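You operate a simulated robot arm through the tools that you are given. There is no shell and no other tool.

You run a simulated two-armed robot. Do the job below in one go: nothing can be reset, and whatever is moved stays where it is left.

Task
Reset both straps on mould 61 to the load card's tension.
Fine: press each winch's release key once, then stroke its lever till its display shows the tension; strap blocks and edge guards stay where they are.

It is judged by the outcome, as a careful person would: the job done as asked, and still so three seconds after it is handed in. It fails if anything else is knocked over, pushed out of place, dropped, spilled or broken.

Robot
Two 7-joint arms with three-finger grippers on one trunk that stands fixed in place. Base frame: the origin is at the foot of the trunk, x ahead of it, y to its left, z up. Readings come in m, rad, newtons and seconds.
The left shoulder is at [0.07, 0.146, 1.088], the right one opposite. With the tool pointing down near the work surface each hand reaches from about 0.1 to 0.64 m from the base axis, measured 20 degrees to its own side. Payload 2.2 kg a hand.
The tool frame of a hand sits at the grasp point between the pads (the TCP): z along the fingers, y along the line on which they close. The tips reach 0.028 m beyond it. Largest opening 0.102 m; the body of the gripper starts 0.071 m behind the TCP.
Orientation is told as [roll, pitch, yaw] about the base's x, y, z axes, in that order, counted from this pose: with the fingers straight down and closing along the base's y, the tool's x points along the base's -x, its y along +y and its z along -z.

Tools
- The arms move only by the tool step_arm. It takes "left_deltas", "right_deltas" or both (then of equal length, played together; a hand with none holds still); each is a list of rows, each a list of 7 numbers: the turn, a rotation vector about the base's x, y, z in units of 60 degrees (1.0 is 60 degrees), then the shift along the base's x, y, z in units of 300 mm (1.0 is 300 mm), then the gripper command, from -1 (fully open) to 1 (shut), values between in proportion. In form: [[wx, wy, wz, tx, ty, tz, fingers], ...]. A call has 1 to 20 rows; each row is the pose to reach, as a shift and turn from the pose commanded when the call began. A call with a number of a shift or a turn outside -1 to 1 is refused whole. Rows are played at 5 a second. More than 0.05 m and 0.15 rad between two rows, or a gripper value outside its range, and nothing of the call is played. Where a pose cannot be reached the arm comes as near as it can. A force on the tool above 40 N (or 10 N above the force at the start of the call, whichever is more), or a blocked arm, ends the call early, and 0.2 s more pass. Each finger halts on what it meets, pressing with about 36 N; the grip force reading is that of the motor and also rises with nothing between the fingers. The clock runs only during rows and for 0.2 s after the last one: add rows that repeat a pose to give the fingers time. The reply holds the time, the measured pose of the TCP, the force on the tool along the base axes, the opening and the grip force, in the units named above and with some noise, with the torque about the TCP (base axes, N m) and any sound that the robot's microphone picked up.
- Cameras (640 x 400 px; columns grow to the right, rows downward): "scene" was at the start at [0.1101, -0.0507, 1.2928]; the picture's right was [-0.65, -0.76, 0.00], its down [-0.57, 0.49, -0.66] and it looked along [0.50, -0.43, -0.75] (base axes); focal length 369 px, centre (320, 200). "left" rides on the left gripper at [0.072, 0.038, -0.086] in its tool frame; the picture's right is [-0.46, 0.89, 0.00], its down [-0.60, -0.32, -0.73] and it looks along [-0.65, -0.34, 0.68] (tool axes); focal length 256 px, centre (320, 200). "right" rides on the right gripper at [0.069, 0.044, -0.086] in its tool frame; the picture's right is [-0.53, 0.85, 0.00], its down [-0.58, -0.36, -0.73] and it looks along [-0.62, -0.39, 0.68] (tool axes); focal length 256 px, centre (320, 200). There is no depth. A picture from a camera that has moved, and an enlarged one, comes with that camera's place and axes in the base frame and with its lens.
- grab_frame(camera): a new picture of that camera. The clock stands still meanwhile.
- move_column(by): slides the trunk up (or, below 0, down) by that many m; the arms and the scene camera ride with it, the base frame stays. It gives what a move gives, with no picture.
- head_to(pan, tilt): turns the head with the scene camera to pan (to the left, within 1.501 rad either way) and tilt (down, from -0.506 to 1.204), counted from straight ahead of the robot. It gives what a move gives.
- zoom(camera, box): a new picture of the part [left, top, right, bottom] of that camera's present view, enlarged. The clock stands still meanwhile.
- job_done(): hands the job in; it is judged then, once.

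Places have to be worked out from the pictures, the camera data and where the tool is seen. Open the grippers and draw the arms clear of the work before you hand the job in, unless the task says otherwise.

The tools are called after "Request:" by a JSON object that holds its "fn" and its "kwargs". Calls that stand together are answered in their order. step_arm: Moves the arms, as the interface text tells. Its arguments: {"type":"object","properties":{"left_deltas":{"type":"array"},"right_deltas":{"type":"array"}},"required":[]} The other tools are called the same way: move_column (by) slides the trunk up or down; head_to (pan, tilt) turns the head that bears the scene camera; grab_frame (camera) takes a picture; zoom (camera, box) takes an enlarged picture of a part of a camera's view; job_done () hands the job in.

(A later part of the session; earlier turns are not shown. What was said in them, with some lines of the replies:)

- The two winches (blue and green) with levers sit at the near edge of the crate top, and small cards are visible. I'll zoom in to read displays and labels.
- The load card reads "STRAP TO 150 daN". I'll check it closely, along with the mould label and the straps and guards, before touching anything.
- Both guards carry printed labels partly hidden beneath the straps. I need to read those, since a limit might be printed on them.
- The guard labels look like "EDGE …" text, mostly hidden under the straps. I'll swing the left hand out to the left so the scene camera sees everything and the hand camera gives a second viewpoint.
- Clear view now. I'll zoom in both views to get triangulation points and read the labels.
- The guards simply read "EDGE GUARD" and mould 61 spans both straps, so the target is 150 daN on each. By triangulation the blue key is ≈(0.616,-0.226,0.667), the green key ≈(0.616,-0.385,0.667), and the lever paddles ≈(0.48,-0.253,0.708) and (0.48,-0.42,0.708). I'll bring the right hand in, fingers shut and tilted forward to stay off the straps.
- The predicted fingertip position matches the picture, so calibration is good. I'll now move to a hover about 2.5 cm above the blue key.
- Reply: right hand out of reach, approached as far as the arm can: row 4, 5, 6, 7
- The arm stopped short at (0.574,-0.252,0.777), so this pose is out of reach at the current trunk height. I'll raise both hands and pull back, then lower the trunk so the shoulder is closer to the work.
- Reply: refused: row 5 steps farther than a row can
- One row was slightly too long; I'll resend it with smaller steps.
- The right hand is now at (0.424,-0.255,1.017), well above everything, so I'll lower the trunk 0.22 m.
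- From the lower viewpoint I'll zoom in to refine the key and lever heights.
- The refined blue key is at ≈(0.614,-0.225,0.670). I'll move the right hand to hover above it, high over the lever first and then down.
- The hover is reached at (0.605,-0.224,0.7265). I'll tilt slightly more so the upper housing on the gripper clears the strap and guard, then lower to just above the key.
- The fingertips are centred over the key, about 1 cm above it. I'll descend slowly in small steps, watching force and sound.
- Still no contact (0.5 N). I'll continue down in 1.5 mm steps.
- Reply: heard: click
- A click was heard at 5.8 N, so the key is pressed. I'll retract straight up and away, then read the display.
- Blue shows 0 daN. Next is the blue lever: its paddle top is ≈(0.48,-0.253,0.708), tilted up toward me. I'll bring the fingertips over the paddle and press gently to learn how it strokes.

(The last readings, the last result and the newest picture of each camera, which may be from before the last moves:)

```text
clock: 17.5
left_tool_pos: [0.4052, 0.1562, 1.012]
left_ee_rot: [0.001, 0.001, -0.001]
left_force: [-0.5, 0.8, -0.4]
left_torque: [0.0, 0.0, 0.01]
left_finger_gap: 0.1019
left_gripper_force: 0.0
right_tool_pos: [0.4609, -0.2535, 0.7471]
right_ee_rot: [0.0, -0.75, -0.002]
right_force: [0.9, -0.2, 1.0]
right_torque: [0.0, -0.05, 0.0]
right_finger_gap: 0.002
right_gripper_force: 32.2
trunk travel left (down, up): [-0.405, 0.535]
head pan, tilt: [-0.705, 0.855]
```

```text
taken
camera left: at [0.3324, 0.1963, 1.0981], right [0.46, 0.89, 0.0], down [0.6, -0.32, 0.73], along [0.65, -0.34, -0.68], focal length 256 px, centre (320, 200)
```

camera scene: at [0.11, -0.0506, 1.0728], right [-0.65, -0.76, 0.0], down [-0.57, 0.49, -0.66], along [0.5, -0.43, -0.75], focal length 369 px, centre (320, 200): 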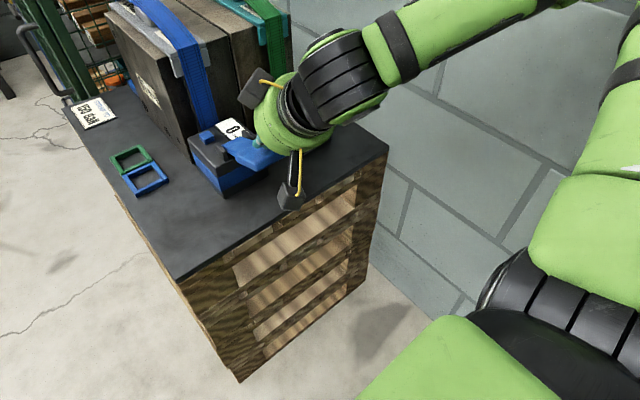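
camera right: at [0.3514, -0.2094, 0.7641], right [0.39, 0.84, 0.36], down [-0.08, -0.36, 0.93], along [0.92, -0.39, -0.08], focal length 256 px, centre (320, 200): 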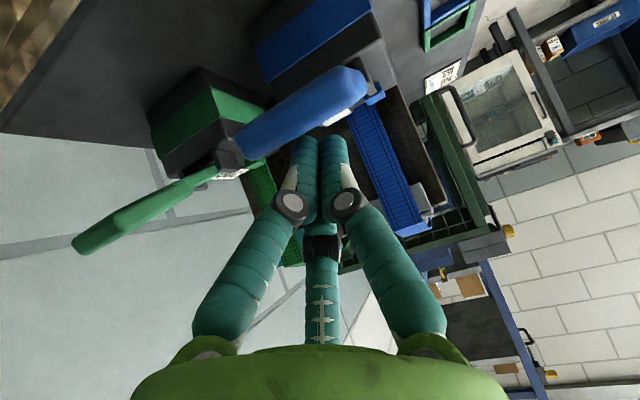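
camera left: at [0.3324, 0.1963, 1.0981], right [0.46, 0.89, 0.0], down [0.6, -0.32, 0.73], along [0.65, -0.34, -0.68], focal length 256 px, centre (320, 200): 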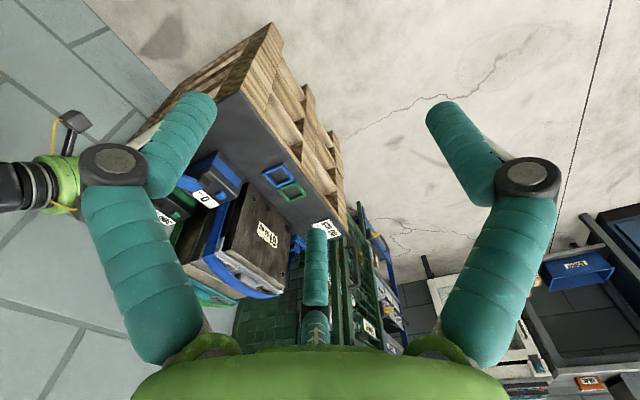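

Both displays are visible from the left hand; I'll yaw it slightly right so both winches sit in the clear gap between its fingers.

Request:
{"fn": "step_arm", "kwargs": {"left_deltas": [[0, 0, -0.12, 0, 0, 0, -1], [0, 0, -0.24, 0, 0, 0, -1], [0, 0, -0.36, 0, 0, 0, -1], [0, 0, -0.48, 0, 0, 0, -1], [0, 0, -0.48, 0, 0, 0, -1]]}}

Request:
{"fn": "grab_frame", "kwargs": {"camera": "left"}}

```text
clock: 18.7
left_tool_pos: [0.4043, 0.1578, 1.0118]
left_ee_rot: [-0.001, 0.0, -0.504]
left_force: [0.1, 0.2, -0.8]
left_torque: [0.02, 0.0, 0.02]
left_finger_gap: 0.1022
left_gripper_force: 0.0
right_tool_pos: [0.4607, -0.2535, 0.7473]
right_ee_rot: [-0.002, -0.751, -0.003]
right_force: [0.6, 0.3, 0.8]
right_torque: [-0.01, -0.05, 0.01]
right_finger_gap: 0.0023
right_gripper_force: 31.5
trunk travel left (down, up): [-0.405, 0.535]
head pan, tilt: [-0.705, 0.855]
```

```text
taken
camera left: at [0.3597, 0.2265, 1.0982], right [0.83, 0.55, 0.0], down [0.38, -0.57, 0.73], along [0.4, -0.61, -0.68], focal length 256 px, centre (320, 200)
```

left: 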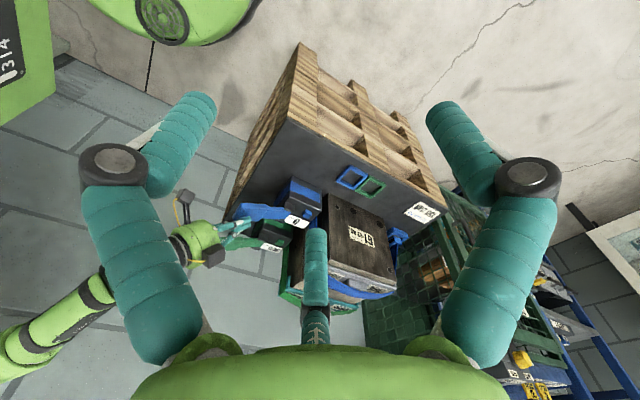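

Request:
{"fn": "zoom", "kwargs": {"camera": "left", "box": [190, 160, 334, 250]}}

```text
4.44 times, centred on (262, 205) of left
camera zoom: at [0.3597, 0.2265, 1.0982], right [0.83, 0.55, 0.0], down [0.38, -0.57, 0.73], along [0.4, -0.61, -0.68], focal length 1138 px, centre (578, 178)
```

zoom: 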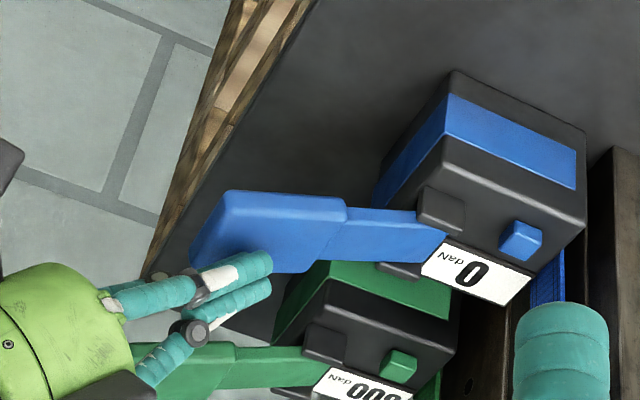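

An excellent view: the display reads 0 and the fingertips are just above the blue paddle. I'll press down about 2 cm slowly, watching force, sound and display.

Request:
{"fn": "step_arm", "kwargs": {"right_deltas": [[0, 0, 0, 0, 0, -0.013, 1], [0, 0, 0, 0, 0, -0.026, 1], [0, 0, 0, 0, 0, -0.04, 1], [0, 0, 0, 0, 0, -0.053, 1], [0, 0, 0, 0, 0, -0.066, 1], [0, 0, 0, 0, 0, -0.066, 1]]}}

Request:
{"fn": "zoom", "kwargs": {"camera": "left", "box": [190, 160, 334, 250]}}

```text
clock: 20.1
left_tool_pos: [0.4049, 0.1583, 1.0123]
left_ee_rot: [0.0, 0.0, -0.503]
left_force: [-0.2, -0.1, -0.1]
left_torque: [-0.02, 0.04, -0.02]
left_finger_gap: 0.1017
left_gripper_force: 0.1
right_tool_pos: [0.4609, -0.2536, 0.7283]
right_ee_rot: [0.0, -0.75, -0.001]
right_force: [0.3, -0.3, 3.7]
right_torque: [-0.02, -0.02, -0.01]
right_finger_gap: 0.0021
right_gripper_force: 30.9
trunk travel left (down, up): [-0.405, 0.535]
head pan, tilt: [-0.705, 0.855]
```

```text
4.44 times, centred on (262, 205) of left
camera zoom: at [0.3591, 0.2267, 1.0983], right [0.83, 0.55, 0.0], down [0.38, -0.57, 0.73], along [0.4, -0.61, -0.68], focal length 1138 px, centre (578, 178)
```

zoom: 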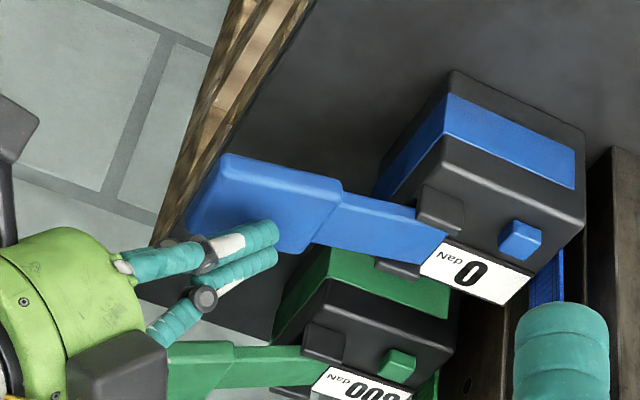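

The lever yields downward at about 4 N with the display still at 0. I'll keep pressing.

Request:
{"fn": "step_arm", "kwargs": {"right_deltas": [[0, 0, 0, 0, 0, -0.013, 1], [0, 0, 0, 0, 0, -0.026, 1], [0, 0, 0, 0, 0, -0.04, 1], [0, 0, 0, 0, 0, -0.053, 1], [0, 0, 0, 0, 0, -0.053, 1]]}}

Request:
{"fn": "zoom", "kwargs": {"camera": "left", "box": [190, 160, 334, 250]}}

```text
clock: 21.3
left_tool_pos: [0.404, 0.1587, 1.012]
left_ee_rot: [-0.001, -0.002, -0.503]
left_force: [0.7, -1.0, 0.6]
left_torque: [-0.01, -0.04, 0.0]
left_finger_gap: 0.1021
left_gripper_force: 0.1
right_tool_pos: [0.4617, -0.253, 0.7128]
right_ee_rot: [-0.002, -0.752, -0.002]
right_force: [-1.6, -0.4, 4.1]
right_torque: [-0.02, 0.02, -0.04]
right_finger_gap: 0.0021
right_gripper_force: 31.3
trunk travel left (down, up): [-0.405, 0.535]
head pan, tilt: [-0.705, 0.855]
```

```text
4.44 times, centred on (262, 205) of left
camera zoom: at [0.3587, 0.2268, 1.0985], right [0.83, 0.55, 0.0], down [0.38, -0.57, 0.73], along [0.4, -0.61, -0.68], focal length 1138 px, centre (578, 178)
```

zoom: 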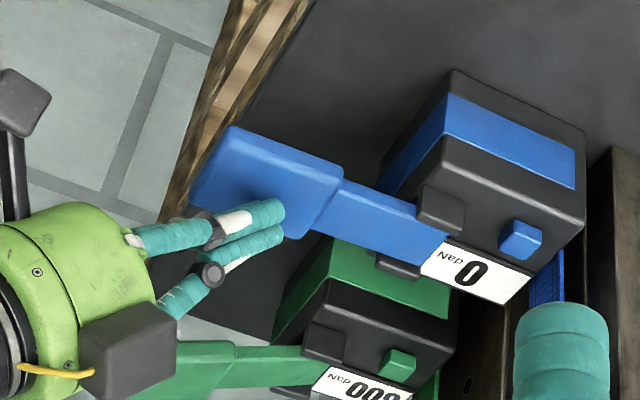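

No end-of-stroke yet; I'll keep going down in small steps.

Request:
{"fn": "step_arm", "kwargs": {"right_deltas": [[0, 0, 0, 0, 0, -0.013, 1], [0, 0, 0, 0, 0, -0.026, 1], [0, 0, 0, 0, 0, -0.04, 1], [0, 0, 0, 0, 0, -0.04, 1]]}}

Request:
{"fn": "zoom", "kwargs": {"camera": "left", "box": [190, 160, 334, 250]}}

```text
clock: 22.3
left_tool_pos: [0.4048, 0.1588, 1.0132]
left_ee_rot: [-0.001, -0.004, -0.503]
left_force: [-0.9, 0.4, 0.0]
left_torque: [0.0, 0.01, -0.02]
left_finger_gap: 0.1017
left_gripper_force: 0.0
right_tool_pos: [0.4604, -0.2526, 0.6999]
right_ee_rot: [0.0, -0.752, -0.001]
right_force: [-3.2, -0.4, 8.6]
right_torque: [-0.05, 0.03, 0.0]
right_finger_gap: 0.002
right_gripper_force: 31.8
trunk travel left (down, up): [-0.405, 0.535]
head pan, tilt: [-0.705, 0.855]
```

```text
4.44 times, centred on (262, 205) of left
camera zoom: at [0.3581, 0.2269, 1.0987], right [0.83, 0.55, 0.0], down [0.38, -0.57, 0.73], along [0.4, -0.61, -0.68], focal length 1138 px, centre (578, 178)
```

zoom: 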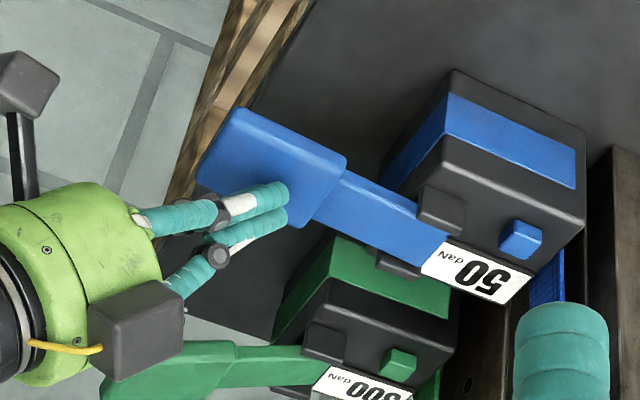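

The display jumped to 50, so one full downstroke adds 50 daN. I'll lift and let the lever spring back, then check.

Request:
{"fn": "step_arm", "kwargs": {"right_deltas": [[0, 0, 0, 0, 0, 0.04, 1], [0, 0, 0, 0, 0, 0.08, 1], [0, 0, 0, 0, 0, 0.12, 1], [0, 0, 0, 0, 0, 0.165, 1], [0, 0, 0, 0, 0, 0.165, 1], [0, 0, 0, 0, 0, 0.165, 1]]}}

Request:
{"fn": "zoom", "kwargs": {"camera": "left", "box": [190, 160, 334, 250]}}

```text
clock: 23.7
left_tool_pos: [0.405, 0.1579, 1.0116]
left_ee_rot: [0.0, 0.0, -0.502]
left_force: [0.3, -0.1, 0.3]
left_torque: [0.01, 0.0, 0.04]
left_finger_gap: 0.102
left_gripper_force: 0.1
right_tool_pos: [0.4619, -0.2537, 0.7469]
right_ee_rot: [0.0, -0.749, -0.003]
right_force: [-0.2, 0.2, 0.0]
right_torque: [0.0, 0.03, -0.03]
right_finger_gap: 0.002
right_gripper_force: 31.1
trunk travel left (down, up): [-0.405, 0.535]
head pan, tilt: [-0.705, 0.855]
```

```text
4.44 times, centred on (262, 205) of left
camera zoom: at [0.3595, 0.2265, 1.0982], right [0.83, 0.55, 0.0], down [0.38, -0.57, 0.73], along [0.4, -0.61, -0.68], focal length 1138 px, centre (578, 178)
```

zoom: 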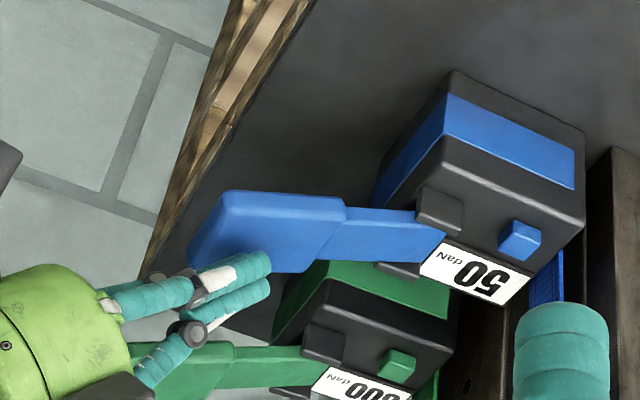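

The lever is back at rest and the display holds at 50. Second stroke: down to the same depth and back up, checking the display at the bottom.

Request:
{"fn": "step_arm", "kwargs": {"right_deltas": [[0, 0, 0, 0, 0, -0.025, 1], [0, 0, 0, 0, 0, -0.05, 1], [0, 0, 0, 0, 0, -0.075, 1], [0, 0, 0, 0, 0, -0.1, 1], [0, 0, 0, 0, 0, -0.125, 1], [0, 0, 0, 0, 0, -0.145, 1], [0, 0, 0, 0, 0, -0.159, 1], [0, 0, 0, 0, 0, -0.159, 1]]}}

Request:
{"fn": "zoom", "kwargs": {"camera": "left", "box": [190, 160, 334, 250]}}

```text
clock: 25.5
left_tool_pos: [0.4032, 0.1582, 1.0127]
left_ee_rot: [0.002, -0.002, -0.503]
left_force: [1.1, -0.5, -0.1]
left_torque: [0.01, 0.02, 0.02]
left_finger_gap: 0.1022
left_gripper_force: 0.0
right_tool_pos: [0.4608, -0.2541, 0.7011]
right_ee_rot: [0.0, -0.753, -0.001]
right_force: [-3.0, -1.1, 9.8]
right_torque: [-0.04, 0.04, 0.01]
right_finger_gap: 0.0022
right_gripper_force: 32.2
trunk travel left (down, up): [-0.405, 0.535]
head pan, tilt: [-0.705, 0.855]
```

```text
4.44 times, centred on (262, 205) of left
camera zoom: at [0.358, 0.227, 1.0987], right [0.83, 0.55, 0.0], down [0.38, -0.57, 0.73], along [0.4, -0.61, -0.68], focal length 1138 px, centre (578, 178)
```

zoom: 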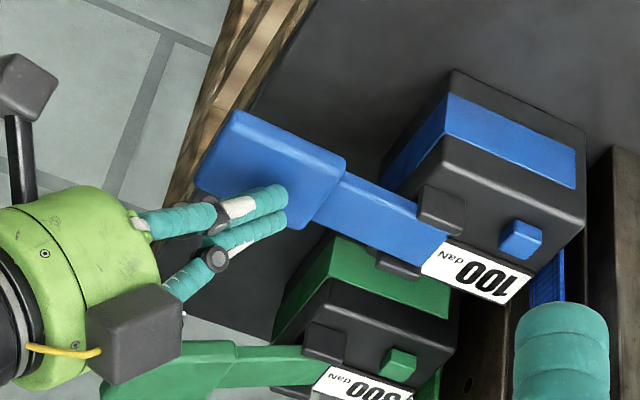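

Blue shows 100. I'll lift to let the lever return fully and confirm before the last stroke.

Request:
{"fn": "step_arm", "kwargs": {"right_deltas": [[0, 0, 0, 0, 0, 0.04, 1], [0, 0, 0, 0, 0, 0.08, 1], [0, 0, 0, 0, 0, 0.12, 1], [0, 0, 0, 0, 0, 0.159, 1], [0, 0, 0, 0, 0, 0.159, 1], [0, 0, 0, 0, 0, 0.159, 1]]}}

Request:
{"fn": "zoom", "kwargs": {"camera": "left", "box": [190, 160, 334, 250]}}

```text
clock: 26.9
left_tool_pos: [0.4039, 0.1582, 1.0116]
left_ee_rot: [0.0, 0.0, -0.504]
left_force: [0.3, 0.3, -0.5]
left_torque: [0.02, 0.03, 0.03]
left_finger_gap: 0.1022
left_gripper_force: 0.1
right_tool_pos: [0.461, -0.2533, 0.749]
right_ee_rot: [-0.001, -0.749, -0.001]
right_force: [-0.3, -0.2, -0.1]
right_torque: [0.03, -0.01, 0.03]
right_finger_gap: 0.0022
right_gripper_force: 31.5
trunk travel left (down, up): [-0.405, 0.535]
head pan, tilt: [-0.705, 0.855]
```

```text
4.44 times, centred on (262, 205) of left
camera zoom: at [0.3596, 0.2265, 1.0982], right [0.83, 0.55, 0.0], down [0.38, -0.57, 0.73], along [0.4, -0.61, -0.68], focal length 1138 px, centre (578, 178)
```

zoom: 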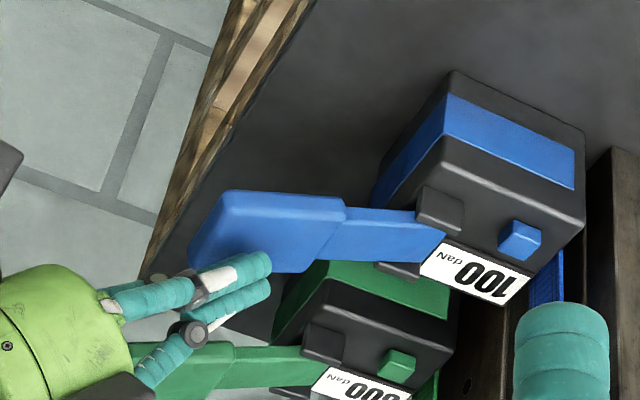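

The lever is up and the display steady at 100. Third stroke, with the same motion.

Request:
{"fn": "step_arm", "kwargs": {"right_deltas": [[0, 0, 0, 0, 0, -0.025, 1], [0, 0, 0, 0, 0, -0.05, 1], [0, 0, 0, 0, 0, -0.075, 1], [0, 0, 0, 0, 0, -0.1, 1], [0, 0, 0, 0, 0, -0.125, 1], [0, 0, 0, 0, 0, -0.145, 1], [0, 0, 0, 0, 0, -0.159, 1], [0, 0, 0, 0, 0, -0.159, 1]]}}

Request:
{"fn": "zoom", "kwargs": {"camera": "left", "box": [190, 160, 334, 250]}}

```text
clock: 28.7
left_tool_pos: [0.4044, 0.1586, 1.0128]
left_ee_rot: [0.0, 0.0, -0.502]
left_force: [1.0, -0.1, 0.2]
left_torque: [0.02, 0.0, -0.01]
left_finger_gap: 0.102
left_gripper_force: 0.1
right_tool_pos: [0.4595, -0.2526, 0.7034]
right_ee_rot: [0.001, -0.752, -0.001]
right_force: [-5.4, -1.0, 10.0]
right_torque: [-0.08, 0.05, -0.04]
right_finger_gap: 0.002
right_gripper_force: 31.4
trunk travel left (down, up): [-0.405, 0.535]
head pan, tilt: [-0.705, 0.855]
```

```text
4.44 times, centred on (262, 205) of left
camera zoom: at [0.3577, 0.227, 1.0988], right [0.83, 0.55, 0.0], down [0.38, -0.57, 0.73], along [0.41, -0.61, -0.68], focal length 1138 px, centre (578, 178)
```

zoom: 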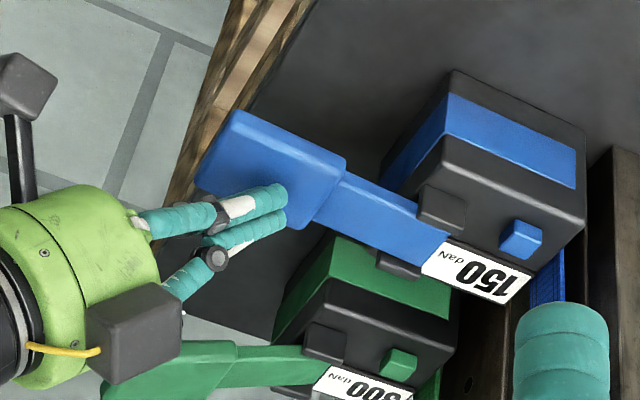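

Blue shows 150. I'll lift off to release the lever, rise clear, and translate over toward the green key.

Request:
{"fn": "step_arm", "kwargs": {"right_deltas": [[0, 0, 0, 0, 0, 0.05, 1], [0, 0, 0, 0, 0, 0.1, 1], [0, 0, 0, 0, 0, 0.16, 1], [0, 0, 0, 0, 0, 0.26, 1], [0, 0, 0, 0, 0, 0.36, 1], [0, 0, 0, 0.09, -0.088, 0.36, 1], [0, 0, 0, 0.18, -0.176, 0.36, 1], [0, 0, 0, 0.28, -0.264, 0.36, 1], [0, 0, 0, 0.37, -0.352, 0.36, 1], [0, 0, 0, 0.468, -0.44, 0.36, 1], [0, 0, 0, 0.468, -0.44, 0.36, 1]]}}

Request:
{"fn": "grab_frame", "kwargs": {"camera": "left"}}

Request:
{"fn": "grab_frame", "kwargs": {"camera": "right"}}

Request:
{"fn": "grab_frame", "kwargs": {"camera": "scene"}}

```text
clock: 31.1
left_tool_pos: [0.4041, 0.1576, 1.0121]
left_ee_rot: [0.0, 0.001, -0.503]
left_force: [-0.4, 0.0, 0.2]
left_torque: [-0.01, 0.0, 0.01]
left_finger_gap: 0.1019
left_gripper_force: 0.0
right_tool_pos: [0.6024, -0.3874, 0.8096]
right_ee_rot: [0.003, -0.75, -0.002]
right_force: [0.6, -0.3, 0.5]
right_torque: [-0.01, 0.01, 0.01]
right_finger_gap: 0.0021
right_gripper_force: 31.7
trunk travel left (down, up): [-0.405, 0.535]
head pan, tilt: [-0.705, 0.855]
```

```text
taken
camera left: at [0.3591, 0.2268, 1.0983], right [0.83, 0.55, 0.0], down [0.38, -0.57, 0.73], along [0.4, -0.61, -0.68], focal length 256 px, centre (320, 200)
```

left: 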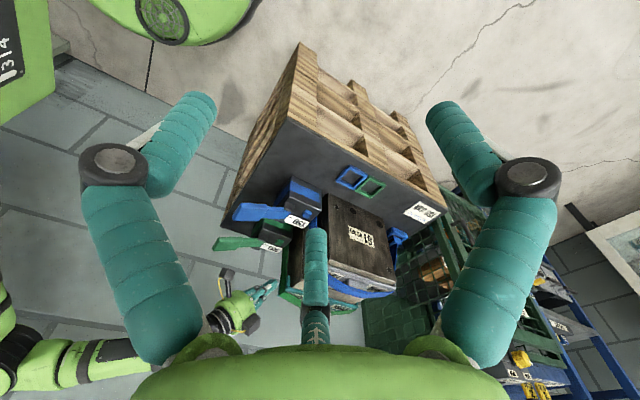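

```text
taken
camera right: at [0.4925, -0.3429, 0.8255], right [0.39, 0.84, 0.37], down [-0.08, -0.37, 0.93], along [0.92, -0.39, -0.08], focal length 256 px, centre (320, 200)
```

right: 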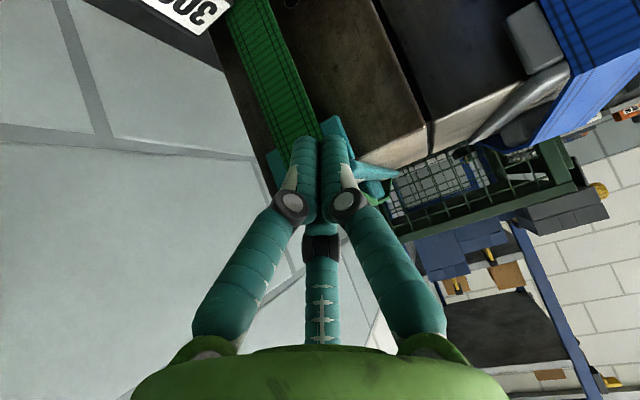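

```text
taken
camera scene: at [0.1096, -0.0504, 1.0728], right [-0.65, -0.76, 0.0], down [-0.57, 0.49, -0.66], along [0.5, -0.43, -0.75], focal length 369 px, centre (320, 200)
```

scene: 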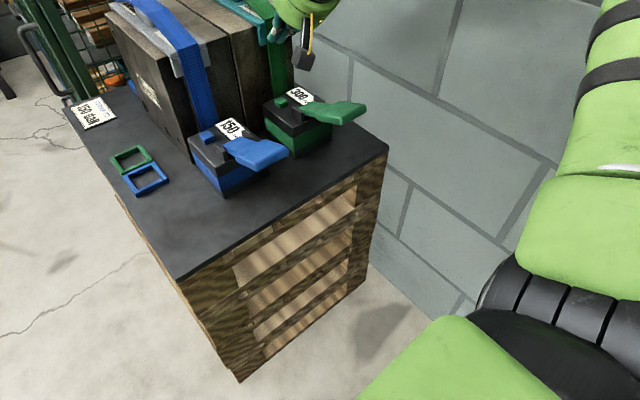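

Blue reads 150 with its lever back up. I'll refine the green key and paddle positions from this clear scene view and the left view.

Request:
{"fn": "zoom", "kwargs": {"camera": "scene", "box": [240, 60, 384, 160]}}

Request:
{"fn": "zoom", "kwargs": {"camera": "left", "box": [190, 180, 334, 270]}}

```text
4.00 times, centred on (312, 110) of scene
camera zoom: at [0.1096, -0.0504, 1.0728], right [-0.65, -0.76, 0.0], down [-0.57, 0.49, -0.66], along [0.5, -0.43, -0.75], focal length 1475 px, centre (352, 560)
```

zoom: 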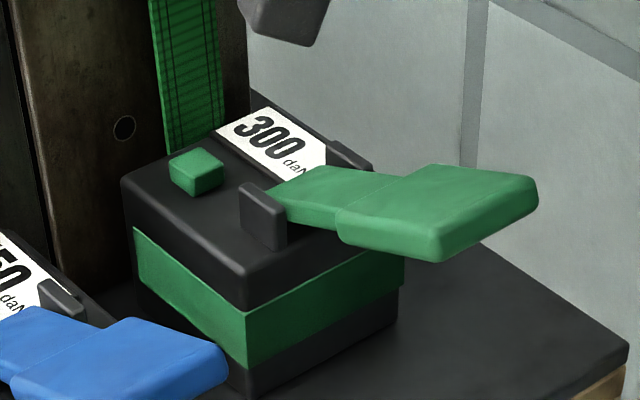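

```text
4.44 times, centred on (262, 225) of left
camera zoom: at [0.3591, 0.2268, 1.0983], right [0.83, 0.55, 0.0], down [0.38, -0.57, 0.73], along [0.4, -0.61, -0.68], focal length 1138 px, centre (578, 89)
```

zoom: 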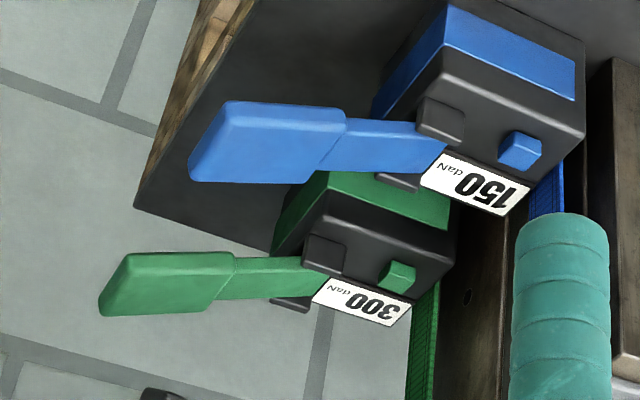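

The green key is at ≈(0.616,-0.384,0.670), the same layout as blue. I'll descend to hover just above it.

Request:
{"fn": "step_arm", "kwargs": {"right_deltas": [[0, 0, 0, -0.003, 0.008, -0.1, 1], [0, 0, 0, -0.003, 0.008, -0.2, 1], [0, 0, 0, -0.003, 0.008, -0.28, 1], [0, 0, 0, -0.003, 0.008, -0.34, 1], [0, 0, 0, -0.003, 0.008, -0.34, 1]]}}

Request:
{"fn": "grab_frame", "kwargs": {"camera": "scene"}}

Request:
{"fn": "zoom", "kwargs": {"camera": "right", "box": [200, 0, 420, 160]}}

Request:
{"fn": "zoom", "kwargs": {"camera": "left", "box": [190, 180, 334, 270]}}

```text
clock: 32.3
left_tool_pos: [0.405, 0.1576, 1.0129]
left_ee_rot: [0.0, 0.0, -0.502]
left_force: [0.5, 0.3, -0.3]
left_torque: [0.0, -0.03, -0.02]
left_finger_gap: 0.1021
left_gripper_force: 0.0
right_tool_pos: [0.6011, -0.3835, 0.7063]
right_ee_rot: [0.003, -0.751, -0.001]
right_force: [-0.5, 0.0, -0.5]
right_torque: [0.02, -0.01, 0.0]
right_finger_gap: 0.0019
right_gripper_force: 31.9
trunk travel left (down, up): [-0.405, 0.535]
head pan, tilt: [-0.705, 0.855]
```

```text
taken
camera scene: at [0.1099, -0.0505, 1.0728], right [-0.65, -0.76, 0.0], down [-0.57, 0.49, -0.66], along [0.5, -0.43, -0.75], focal length 369 px, centre (320, 200)
```

scene: 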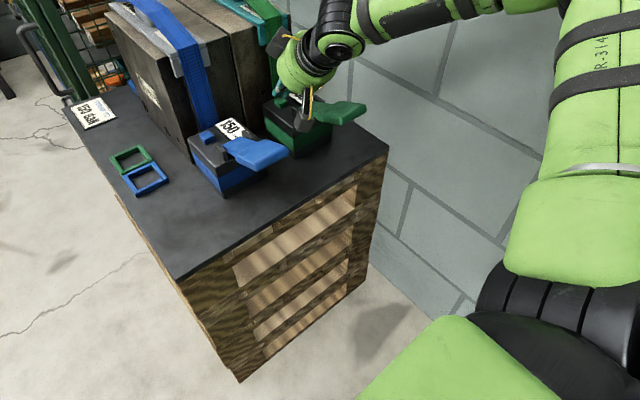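

```text
2.50 times, centred on (310, 80) of right
camera zoom: at [0.4912, -0.3388, 0.7232], right [0.39, 0.84, 0.37], down [-0.08, -0.37, 0.93], along [0.92, -0.39, -0.08], focal length 640 px, centre (345, 500)
```

zoom: 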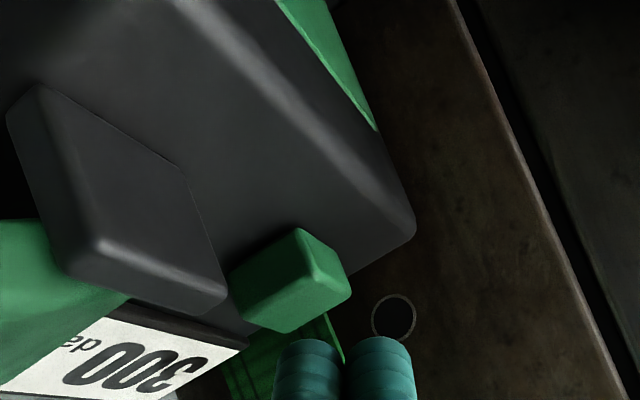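

```text
4.44 times, centred on (262, 225) of left
camera zoom: at [0.3595, 0.2266, 1.0982], right [0.83, 0.55, 0.0], down [0.38, -0.57, 0.73], along [0.4, -0.61, -0.68], focal length 1138 px, centre (578, 89)
```

zoom: 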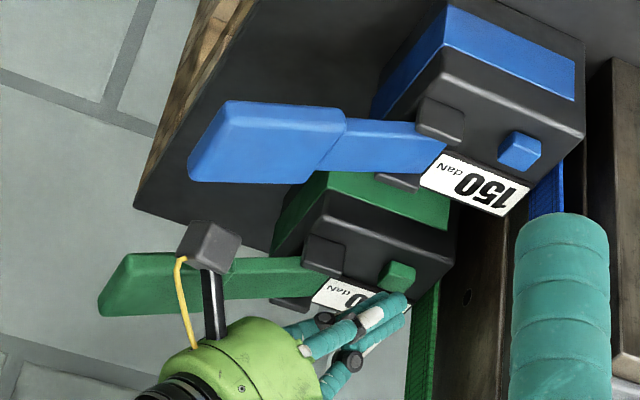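

The alignment matches the blue press, with the key perhaps 3 mm further to -y, so I'll correct that and descend to the same depth in small steps.

Request:
{"fn": "step_arm", "kwargs": {"right_deltas": [[0, 0, 0, 0, -0.012, -0.01, 1], [0, 0, 0, 0, -0.012, -0.02, 1], [0, 0, 0, 0, -0.012, -0.03, 1], [0, 0, 0, 0, -0.012, -0.036, 1], [0, 0, 0, 0, -0.012, -0.042, 1], [0, 0, 0, 0, -0.012, -0.048, 1], [0, 0, 0, 0, -0.012, -0.053, 1], [0, 0, 0, 0, -0.012, -0.053, 1]]}}

Request:
{"fn": "zoom", "kwargs": {"camera": "right", "box": [200, 0, 420, 160]}}

```text
clock: 34.1
left_tool_pos: [0.4059, 0.1587, 1.0128]
left_ee_rot: [0.0, -0.001, -0.502]
left_force: [-0.9, 0.3, -0.8]
left_torque: [-0.02, 0.03, -0.01]
left_finger_gap: 0.1018
left_gripper_force: 0.0
right_tool_pos: [0.6019, -0.3859, 0.6921]
right_ee_rot: [-0.001, -0.753, -0.002]
right_force: [0.3, -0.2, 4.5]
right_torque: [-0.03, -0.04, 0.0]
right_finger_gap: 0.0022
right_gripper_force: 30.9
trunk travel left (down, up): [-0.405, 0.535]
head pan, tilt: [-0.705, 0.855]
heard: click
```

```text
2.50 times, centred on (310, 80) of right
camera zoom: at [0.4913, -0.3426, 0.7085], right [0.39, 0.84, 0.37], down [-0.08, -0.36, 0.93], along [0.92, -0.39, -0.08], focal length 640 px, centre (345, 500)
```

zoom: 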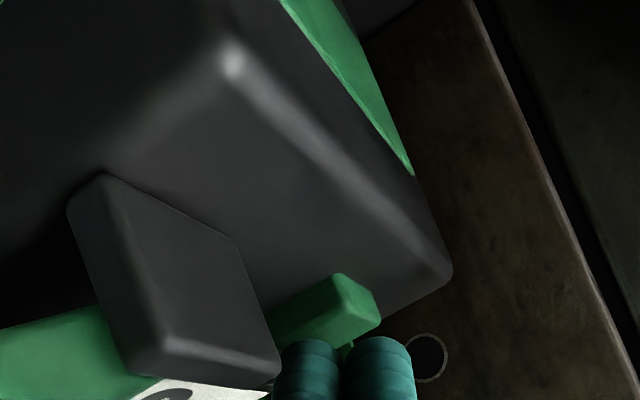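

Click heard at 4.5 N. I'll retract up and back, then come down just above the green paddle at ≈(0.475,-0.411), and read the display.

Request:
{"fn": "step_arm", "kwargs": {"right_deltas": [[0, 0, 0, 0, 0, 0.05, 1], [0, 0, 0, 0, 0, 0.13, 1], [0, 0, 0, -0.08, 0, 0.23, 1], [0, 0, 0, -0.16, 0, 0.33, 1], [0, 0, 0, -0.26, -0.03, 0.4, 1], [0, 0, 0, -0.37, -0.06, 0.4, 1], [0, 0, 0, -0.47, -0.087, 0.4, 1], [0, 0, 0, -0.47, -0.087, 0.3, 1], [0, 0, 0, -0.47, -0.087, 0.2, 1], [0, 0, 0, -0.47, -0.087, 0.2, 1]]}}

Request:
{"fn": "zoom", "kwargs": {"camera": "left", "box": [190, 180, 334, 270]}}

Request:
{"fn": "grab_frame", "kwargs": {"camera": "scene"}}

Request:
{"fn": "grab_frame", "kwargs": {"camera": "right"}}

```text
clock: 36.3
left_tool_pos: [0.4048, 0.1572, 1.0117]
left_ee_rot: [-0.001, -0.001, -0.502]
left_force: [0.8, -0.2, -0.5]
left_torque: [-0.01, -0.01, 0.01]
left_finger_gap: 0.1021
left_gripper_force: 0.1
right_tool_pos: [0.459, -0.4128, 0.75]
right_ee_rot: [0.002, -0.749, -0.001]
right_force: [-0.4, -0.3, -0.5]
right_torque: [0.02, 0.0, 0.01]
right_finger_gap: 0.002
right_gripper_force: 31.7
trunk travel left (down, up): [-0.405, 0.535]
head pan, tilt: [-0.705, 0.855]
```

```text
4.44 times, centred on (262, 225) of left
camera zoom: at [0.3598, 0.2263, 1.0982], right [0.83, 0.55, 0.0], down [0.38, -0.57, 0.73], along [0.4, -0.61, -0.68], focal length 1138 px, centre (578, 89)
```

zoom: 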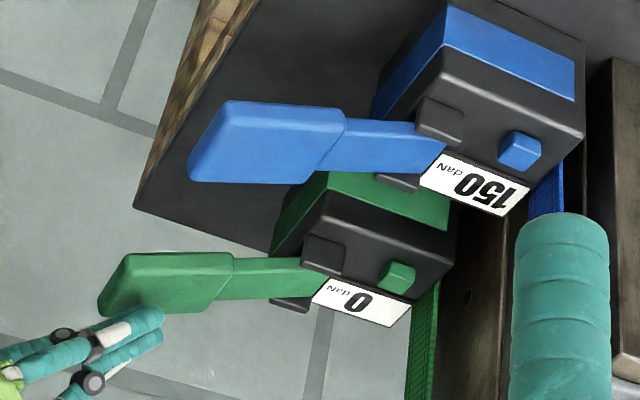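

```text
taken
camera scene: at [0.1102, -0.0508, 1.0727], right [-0.65, -0.76, 0.0], down [-0.57, 0.49, -0.66], along [0.5, -0.43, -0.76], focal length 369 px, centre (320, 200)
```

scene: 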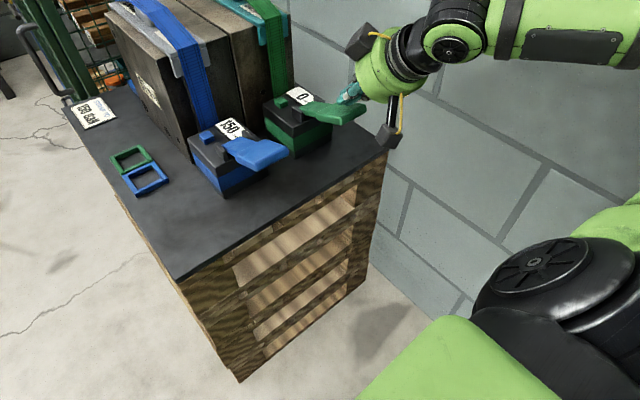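

```text
taken
camera right: at [0.3497, -0.3687, 0.7669], right [0.39, 0.84, 0.36], down [-0.08, -0.37, 0.93], along [0.92, -0.39, -0.08], focal length 256 px, centre (320, 200)
```

right: 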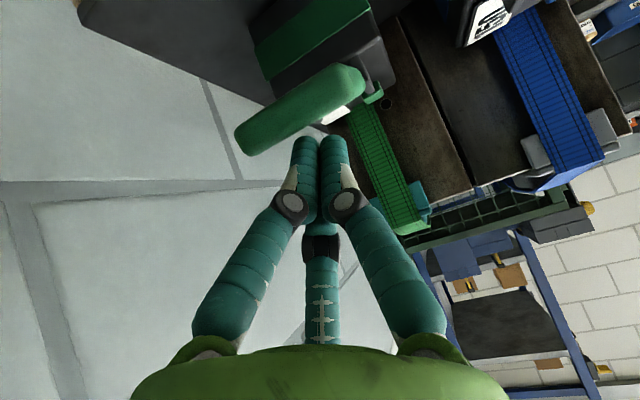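

Green shows 0 and blue still holds 150; the fingertips are over the green paddle. I'll make the first green stroke, checking in case its gain differs.

Request:
{"fn": "step_arm", "kwargs": {"right_deltas": [[0, 0, 0, 0, 0, -0.025, 1], [0, 0, 0, 0, 0, -0.05, 1], [0, 0, 0, 0, 0, -0.075, 1], [0, 0, 0, 0, 0, -0.1, 1], [0, 0, 0, 0, 0, -0.125, 1], [0, 0, 0, 0, 0, -0.145, 1], [0, 0, 0, 0, 0, -0.163, 1], [0, 0, 0, 0, 0, -0.163, 1]]}}

Request:
{"fn": "zoom", "kwargs": {"camera": "left", "box": [190, 180, 334, 270]}}

```text
clock: 38.1
left_tool_pos: [0.4045, 0.1592, 1.0122]
left_ee_rot: [-0.001, -0.003, -0.503]
left_force: [-0.3, 0.8, 0.5]
left_torque: [-0.01, -0.01, 0.0]
left_finger_gap: 0.1023
left_gripper_force: 0.1
right_tool_pos: [0.46, -0.4121, 0.7038]
right_ee_rot: [-0.001, -0.753, -0.001]
right_force: [-4.0, 0.7, 8.4]
right_torque: [-0.03, 0.03, 0.02]
right_finger_gap: 0.0023
right_gripper_force: 30.2
trunk travel left (down, up): [-0.405, 0.535]
head pan, tilt: [-0.705, 0.855]
```

```text
4.44 times, centred on (262, 225) of left
camera zoom: at [0.3583, 0.2273, 1.0985], right [0.83, 0.55, 0.0], down [0.38, -0.57, 0.73], along [0.4, -0.61, -0.68], focal length 1138 px, centre (578, 89)
```

zoom: 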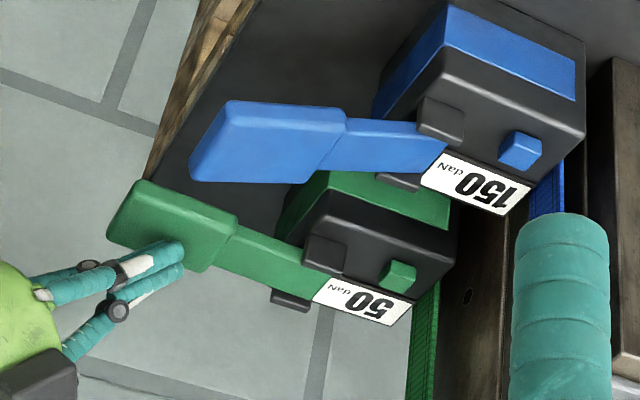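

Green shows 50, the same gain as blue. I'll lift so the lever returns.

Request:
{"fn": "step_arm", "kwargs": {"right_deltas": [[0, 0, 0, 0, 0, 0.04, 1], [0, 0, 0, 0, 0, 0.08, 1], [0, 0, 0, 0, 0, 0.12, 1], [0, 0, 0, 0, 0, 0.163, 1], [0, 0, 0, 0, 0, 0.163, 1], [0, 0, 0, 0, 0, 0.163, 1]]}}

Request:
{"fn": "zoom", "kwargs": {"camera": "left", "box": [190, 180, 334, 270]}}

```text
clock: 39.5
left_tool_pos: [0.4044, 0.1586, 1.0121]
left_ee_rot: [0.0, -0.001, -0.502]
left_force: [0.0, -0.2, 0.3]
left_torque: [0.0, 0.02, -0.02]
left_finger_gap: 0.1018
left_gripper_force: 0.1
right_tool_pos: [0.4609, -0.4124, 0.7511]
right_ee_rot: [0.002, -0.751, -0.001]
right_force: [0.6, 0.3, 0.1]
right_torque: [-0.02, 0.01, -0.02]
right_finger_gap: 0.0023
right_gripper_force: 31.0
trunk travel left (down, up): [-0.405, 0.535]
head pan, tilt: [-0.705, 0.855]
```

```text
4.44 times, centred on (262, 225) of left
camera zoom: at [0.3595, 0.2265, 1.0982], right [0.83, 0.55, 0.0], down [0.38, -0.57, 0.73], along [0.4, -0.61, -0.68], focal length 1138 px, centre (578, 89)
```

zoom: 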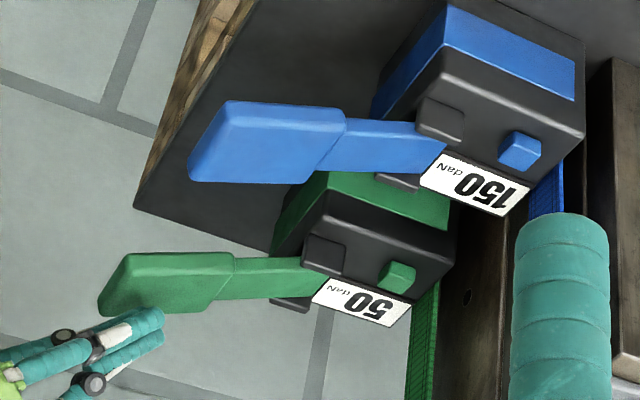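

Lever up, display 50. Second green stroke.

Request:
{"fn": "step_arm", "kwargs": {"right_deltas": [[0, 0, 0, 0, 0, -0.025, 1], [0, 0, 0, 0, 0, -0.05, 1], [0, 0, 0, 0, 0, -0.075, 1], [0, 0, 0, 0, 0, -0.1, 1], [0, 0, 0, 0, 0, -0.125, 1], [0, 0, 0, 0, 0, -0.145, 1], [0, 0, 0, 0, 0, -0.163, 1], [0, 0, 0, 0, 0, -0.163, 1]]}}

Request:
{"fn": "zoom", "kwargs": {"camera": "left", "box": [190, 180, 334, 270]}}

```text
clock: 41.3
left_tool_pos: [0.4027, 0.1586, 1.0122]
left_ee_rot: [0.0, -0.002, -0.502]
left_force: [0.1, -0.7, -0.5]
left_torque: [0.0, 0.01, 0.0]
left_finger_gap: 0.1024
left_gripper_force: 0.0
right_tool_pos: [0.4591, -0.4121, 0.7032]
right_ee_rot: [-0.002, -0.753, -0.001]
right_force: [-3.2, -0.1, 9.2]
right_torque: [-0.04, 0.02, 0.02]
right_finger_gap: 0.0019
right_gripper_force: 31.6
trunk travel left (down, up): [-0.405, 0.535]
head pan, tilt: [-0.705, 0.855]
```

```text
4.44 times, centred on (262, 225) of left
camera zoom: at [0.3582, 0.2274, 1.0985], right [0.83, 0.55, 0.0], down [0.38, -0.57, 0.73], along [0.4, -0.61, -0.68], focal length 1138 px, centre (578, 89)
```

zoom: 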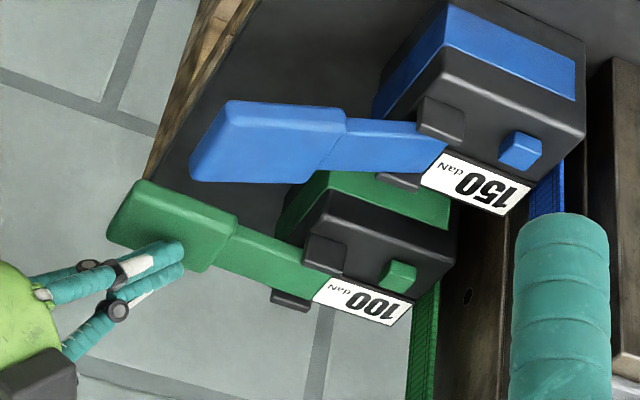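

Green shows 100. I'll lift to let the lever return.

Request:
{"fn": "step_arm", "kwargs": {"right_deltas": [[0, 0, 0, 0, 0, 0.04, 1], [0, 0, 0, 0, 0, 0.08, 1], [0, 0, 0, 0, 0, 0.12, 1], [0, 0, 0, 0, 0, 0.163, 1], [0, 0, 0, 0, 0, 0.163, 1], [0, 0, 0, 0, 0, 0.163, 1]]}}

Request:
{"fn": "zoom", "kwargs": {"camera": "left", "box": [190, 180, 334, 270]}}

```text
clock: 42.7
left_tool_pos: [0.4038, 0.157, 1.0113]
left_ee_rot: [0.001, 0.0, -0.501]
left_force: [0.1, 0.3, 0.8]
left_torque: [0.01, 0.03, 0.01]
left_finger_gap: 0.1018
left_gripper_force: 0.0
right_tool_pos: [0.4606, -0.4129, 0.7507]
right_ee_rot: [0.001, -0.749, -0.003]
right_force: [0.3, -1.1, 0.5]
right_torque: [0.01, -0.01, 0.0]
right_finger_gap: 0.0023
right_gripper_force: 31.3
trunk travel left (down, up): [-0.405, 0.535]
head pan, tilt: [-0.705, 0.855]
```

```text
4.44 times, centred on (262, 225) of left
camera zoom: at [0.3595, 0.2265, 1.0982], right [0.83, 0.55, 0.0], down [0.38, -0.57, 0.73], along [0.4, -0.61, -0.68], focal length 1138 px, centre (578, 89)
```

zoom: 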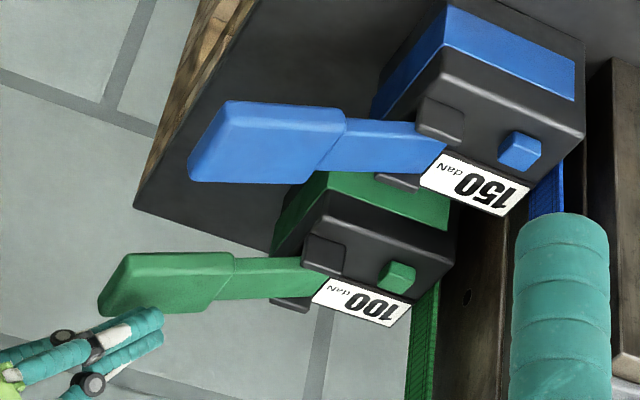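

Lever up, display steady at 100. Third and last green stroke.

Request:
{"fn": "step_arm", "kwargs": {"right_deltas": [[0, 0, 0, 0, 0, -0.025, 1], [0, 0, 0, 0, 0, -0.05, 1], [0, 0, 0, 0, 0, -0.075, 1], [0, 0, 0, 0, 0, -0.1, 1], [0, 0, 0, 0, 0, -0.125, 1], [0, 0, 0, 0, 0, -0.145, 1], [0, 0, 0, 0, 0, -0.163, 1], [0, 0, 0, 0, 0, -0.163, 1]]}}

Request:
{"fn": "zoom", "kwargs": {"camera": "left", "box": [190, 180, 334, 270]}}

```text
clock: 44.5
left_tool_pos: [0.4027, 0.1587, 1.012]
left_ee_rot: [-0.003, -0.002, -0.501]
left_force: [-0.6, -0.4, -0.4]
left_torque: [-0.01, -0.02, -0.01]
left_finger_gap: 0.102
left_gripper_force: 0.0
right_tool_pos: [0.4585, -0.4119, 0.7038]
right_ee_rot: [-0.003, -0.753, 0.001]
right_force: [-4.0, -1.0, 10.6]
right_torque: [-0.05, 0.03, 0.02]
right_finger_gap: 0.0019
right_gripper_force: 31.4
trunk travel left (down, up): [-0.405, 0.535]
head pan, tilt: [-0.705, 0.855]
```

```text
4.44 times, centred on (262, 225) of left
camera zoom: at [0.358, 0.2274, 1.0986], right [0.83, 0.55, 0.0], down [0.38, -0.57, 0.73], along [0.4, -0.61, -0.68], focal length 1138 px, centre (578, 89)
```

zoom: 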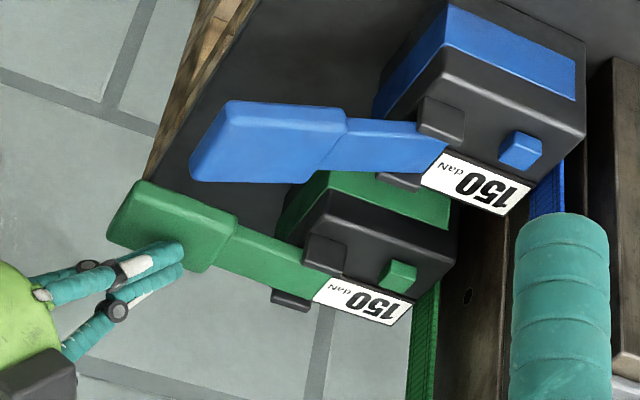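

Both displays read 150. I'll lift off, withdraw the right hand back and up clear of the pallet, then open the gripper.

Request:
{"fn": "step_arm", "kwargs": {"right_deltas": [[0, 0, 0, 0, 0, 0.05, 1], [0, 0, 0, 0, 0, 0.1, 1], [0, 0, 0, 0, 0, 0.16, 1], [0, 0, 0, 0, 0, 0.26, 1], [0, 0, 0, 0, 0, 0.38, 1], [0, 0, 0, -0.1, 0.02, 0.48, 1], [0, 0, 0, -0.2, 0.04, 0.58, 1], [0, 0, 0, -0.3, 0.05, 0.66, 1], [0, 0, 0, -0.4, 0.05, 0.7, 1], [0, 0, 0, -0.5, 0.05, 0.7, 1], [0, 0, 0, -0.5, 0.05, 0.7, -1], [0, 0, 0, -0.5, 0.05, 0.7, -1], [0, 0, 0, -0.5, 0.05, 0.7, -1]]}}

Request:
{"fn": "grab_frame", "kwargs": {"camera": "scene"}}

Request:
{"fn": "zoom", "kwargs": {"camera": "left", "box": [190, 180, 334, 270]}}

Request:
{"fn": "grab_frame", "kwargs": {"camera": "left"}}

Request:
{"fn": "zoom", "kwargs": {"camera": "scene", "box": [180, 70, 372, 190]}}

```text
clock: 47.3
left_tool_pos: [0.4056, 0.158, 1.0121]
left_ee_rot: [0.001, 0.0, -0.503]
left_force: [0.0, -0.3, -0.1]
left_torque: [0.0, 0.02, -0.01]
left_finger_gap: 0.102
left_gripper_force: 0.2
right_tool_pos: [0.3096, -0.398, 0.9127]
right_ee_rot: [-0.002, -0.751, -0.002]
right_force: [-0.1, 0.3, -0.5]
right_torque: [-0.01, -0.02, -0.01]
right_finger_gap: 0.102
right_gripper_force: 0.1
trunk travel left (down, up): [-0.405, 0.535]
head pan, tilt: [-0.705, 0.855]
```

```text
taken
camera scene: at [0.1103, -0.0507, 1.0727], right [-0.65, -0.76, 0.0], down [-0.57, 0.49, -0.66], along [0.5, -0.43, -0.76], focal length 369 px, centre (320, 200)
```

scene: 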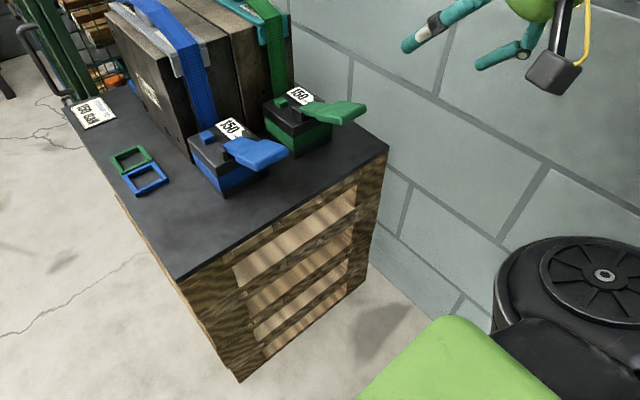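

```text
4.44 times, centred on (262, 225) of left
camera zoom: at [0.3598, 0.2265, 1.0981], right [0.83, 0.55, 0.0], down [0.38, -0.57, 0.73], along [0.4, -0.61, -0.68], focal length 1138 px, centre (578, 89)
```

zoom: 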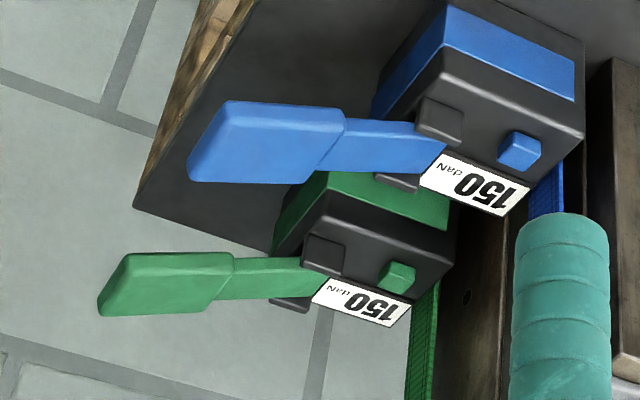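

```text
taken
camera left: at [0.3598, 0.2265, 1.0981], right [0.83, 0.55, 0.0], down [0.38, -0.57, 0.73], along [0.4, -0.61, -0.68], focal length 256 px, centre (320, 200)
```

left: 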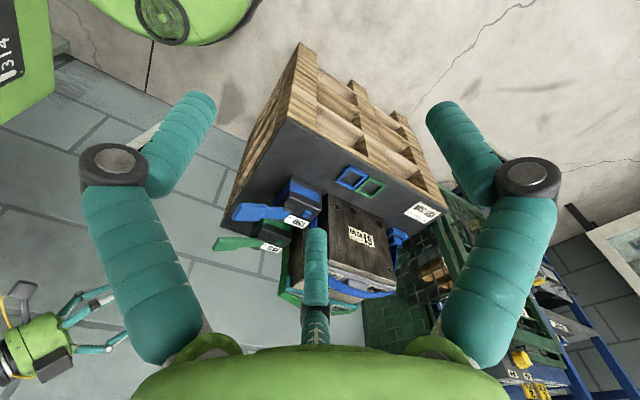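

```text
3.33 times, centred on (276, 130) of scene
camera zoom: at [0.1103, -0.0507, 1.0727], right [-0.65, -0.76, 0.0], down [-0.57, 0.49, -0.66], along [0.5, -0.43, -0.76], focal length 1229 px, centre (467, 433)
```

zoom: 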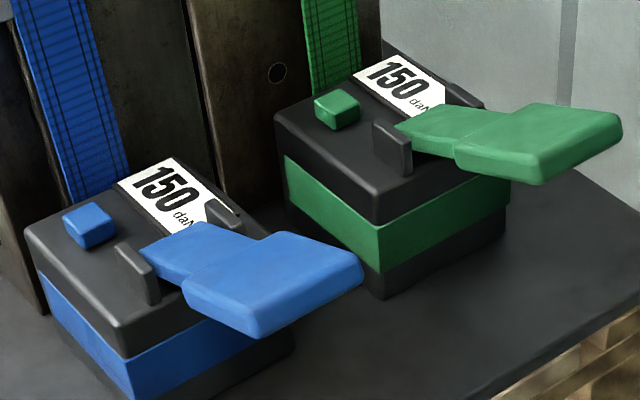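

Both winches read 150 daN with levers up. I'll check the guards and straps once more before handing in.

Request:
{"fn": "head_to", "kwargs": {"pan": -0.5, "tilt": 0.5}}

Request:
{"fn": "grab_frame", "kwargs": {"camera": "scene"}}

```text
clock: 48.2
left_tool_pos: [0.4052, 0.1566, 1.0121]
left_ee_rot: [-0.001, 0.001, -0.503]
left_force: [0.4, 0.3, -0.2]
left_torque: [-0.02, 0.03, 0.0]
left_finger_gap: 0.1021
left_gripper_force: 0.0
right_tool_pos: [0.3106, -0.3971, 0.9125]
right_ee_rot: [-0.001, -0.75, -0.002]
right_force: [-0.1, 0.5, -0.8]
right_torque: [0.01, 0.0, 0.01]
right_finger_gap: 0.1021
right_gripper_force: 0.0
trunk travel left (down, up): [-0.405, 0.535]
head pan, tilt: [-0.499, 0.499]
```

```text
taken
camera scene: at [0.1306, -0.0437, 1.1031], right [-0.48, -0.88, 0.0], down [-0.42, 0.23, -0.88], along [0.77, -0.42, -0.48], focal length 369 px, centre (320, 200)
```

scene: 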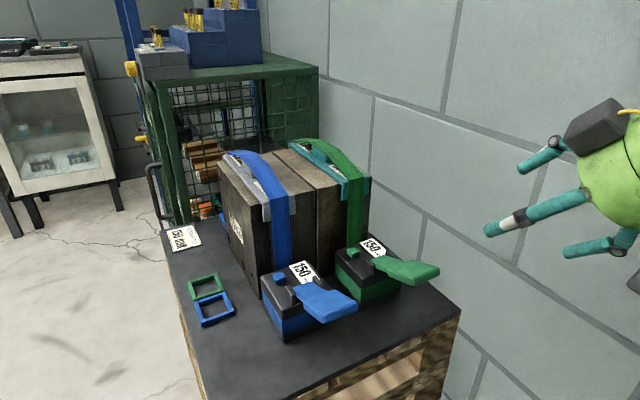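

Guards, straps, mould, frames and card are all undisturbed. Both displays read 150 daN, and both hands are open and clear, so I'm handing in.

Request:
{"fn": "job_done", "kwargs": {}}

```text
The job is handed in.
```

Both straps on mould 61 now read 150 daN, the tension on the load card.

| Strap | Before | After release | After 3 strokes |
|---|---|---|---|
| Blue | 50 daN | 0 daN | 150 daN |
| Green | 300 daN | 0 daN | 150 daN |

I pressed each release key once, with a click heard each time. Each full lever stroke added 50 daN.

In the last pictures both levers were back up. The strap blocks, edge guards, mould and load card looked undisturbed. Both grippers are open and clear of the work. I lowered the trunk 0.22 m to reach the winches and left it there.
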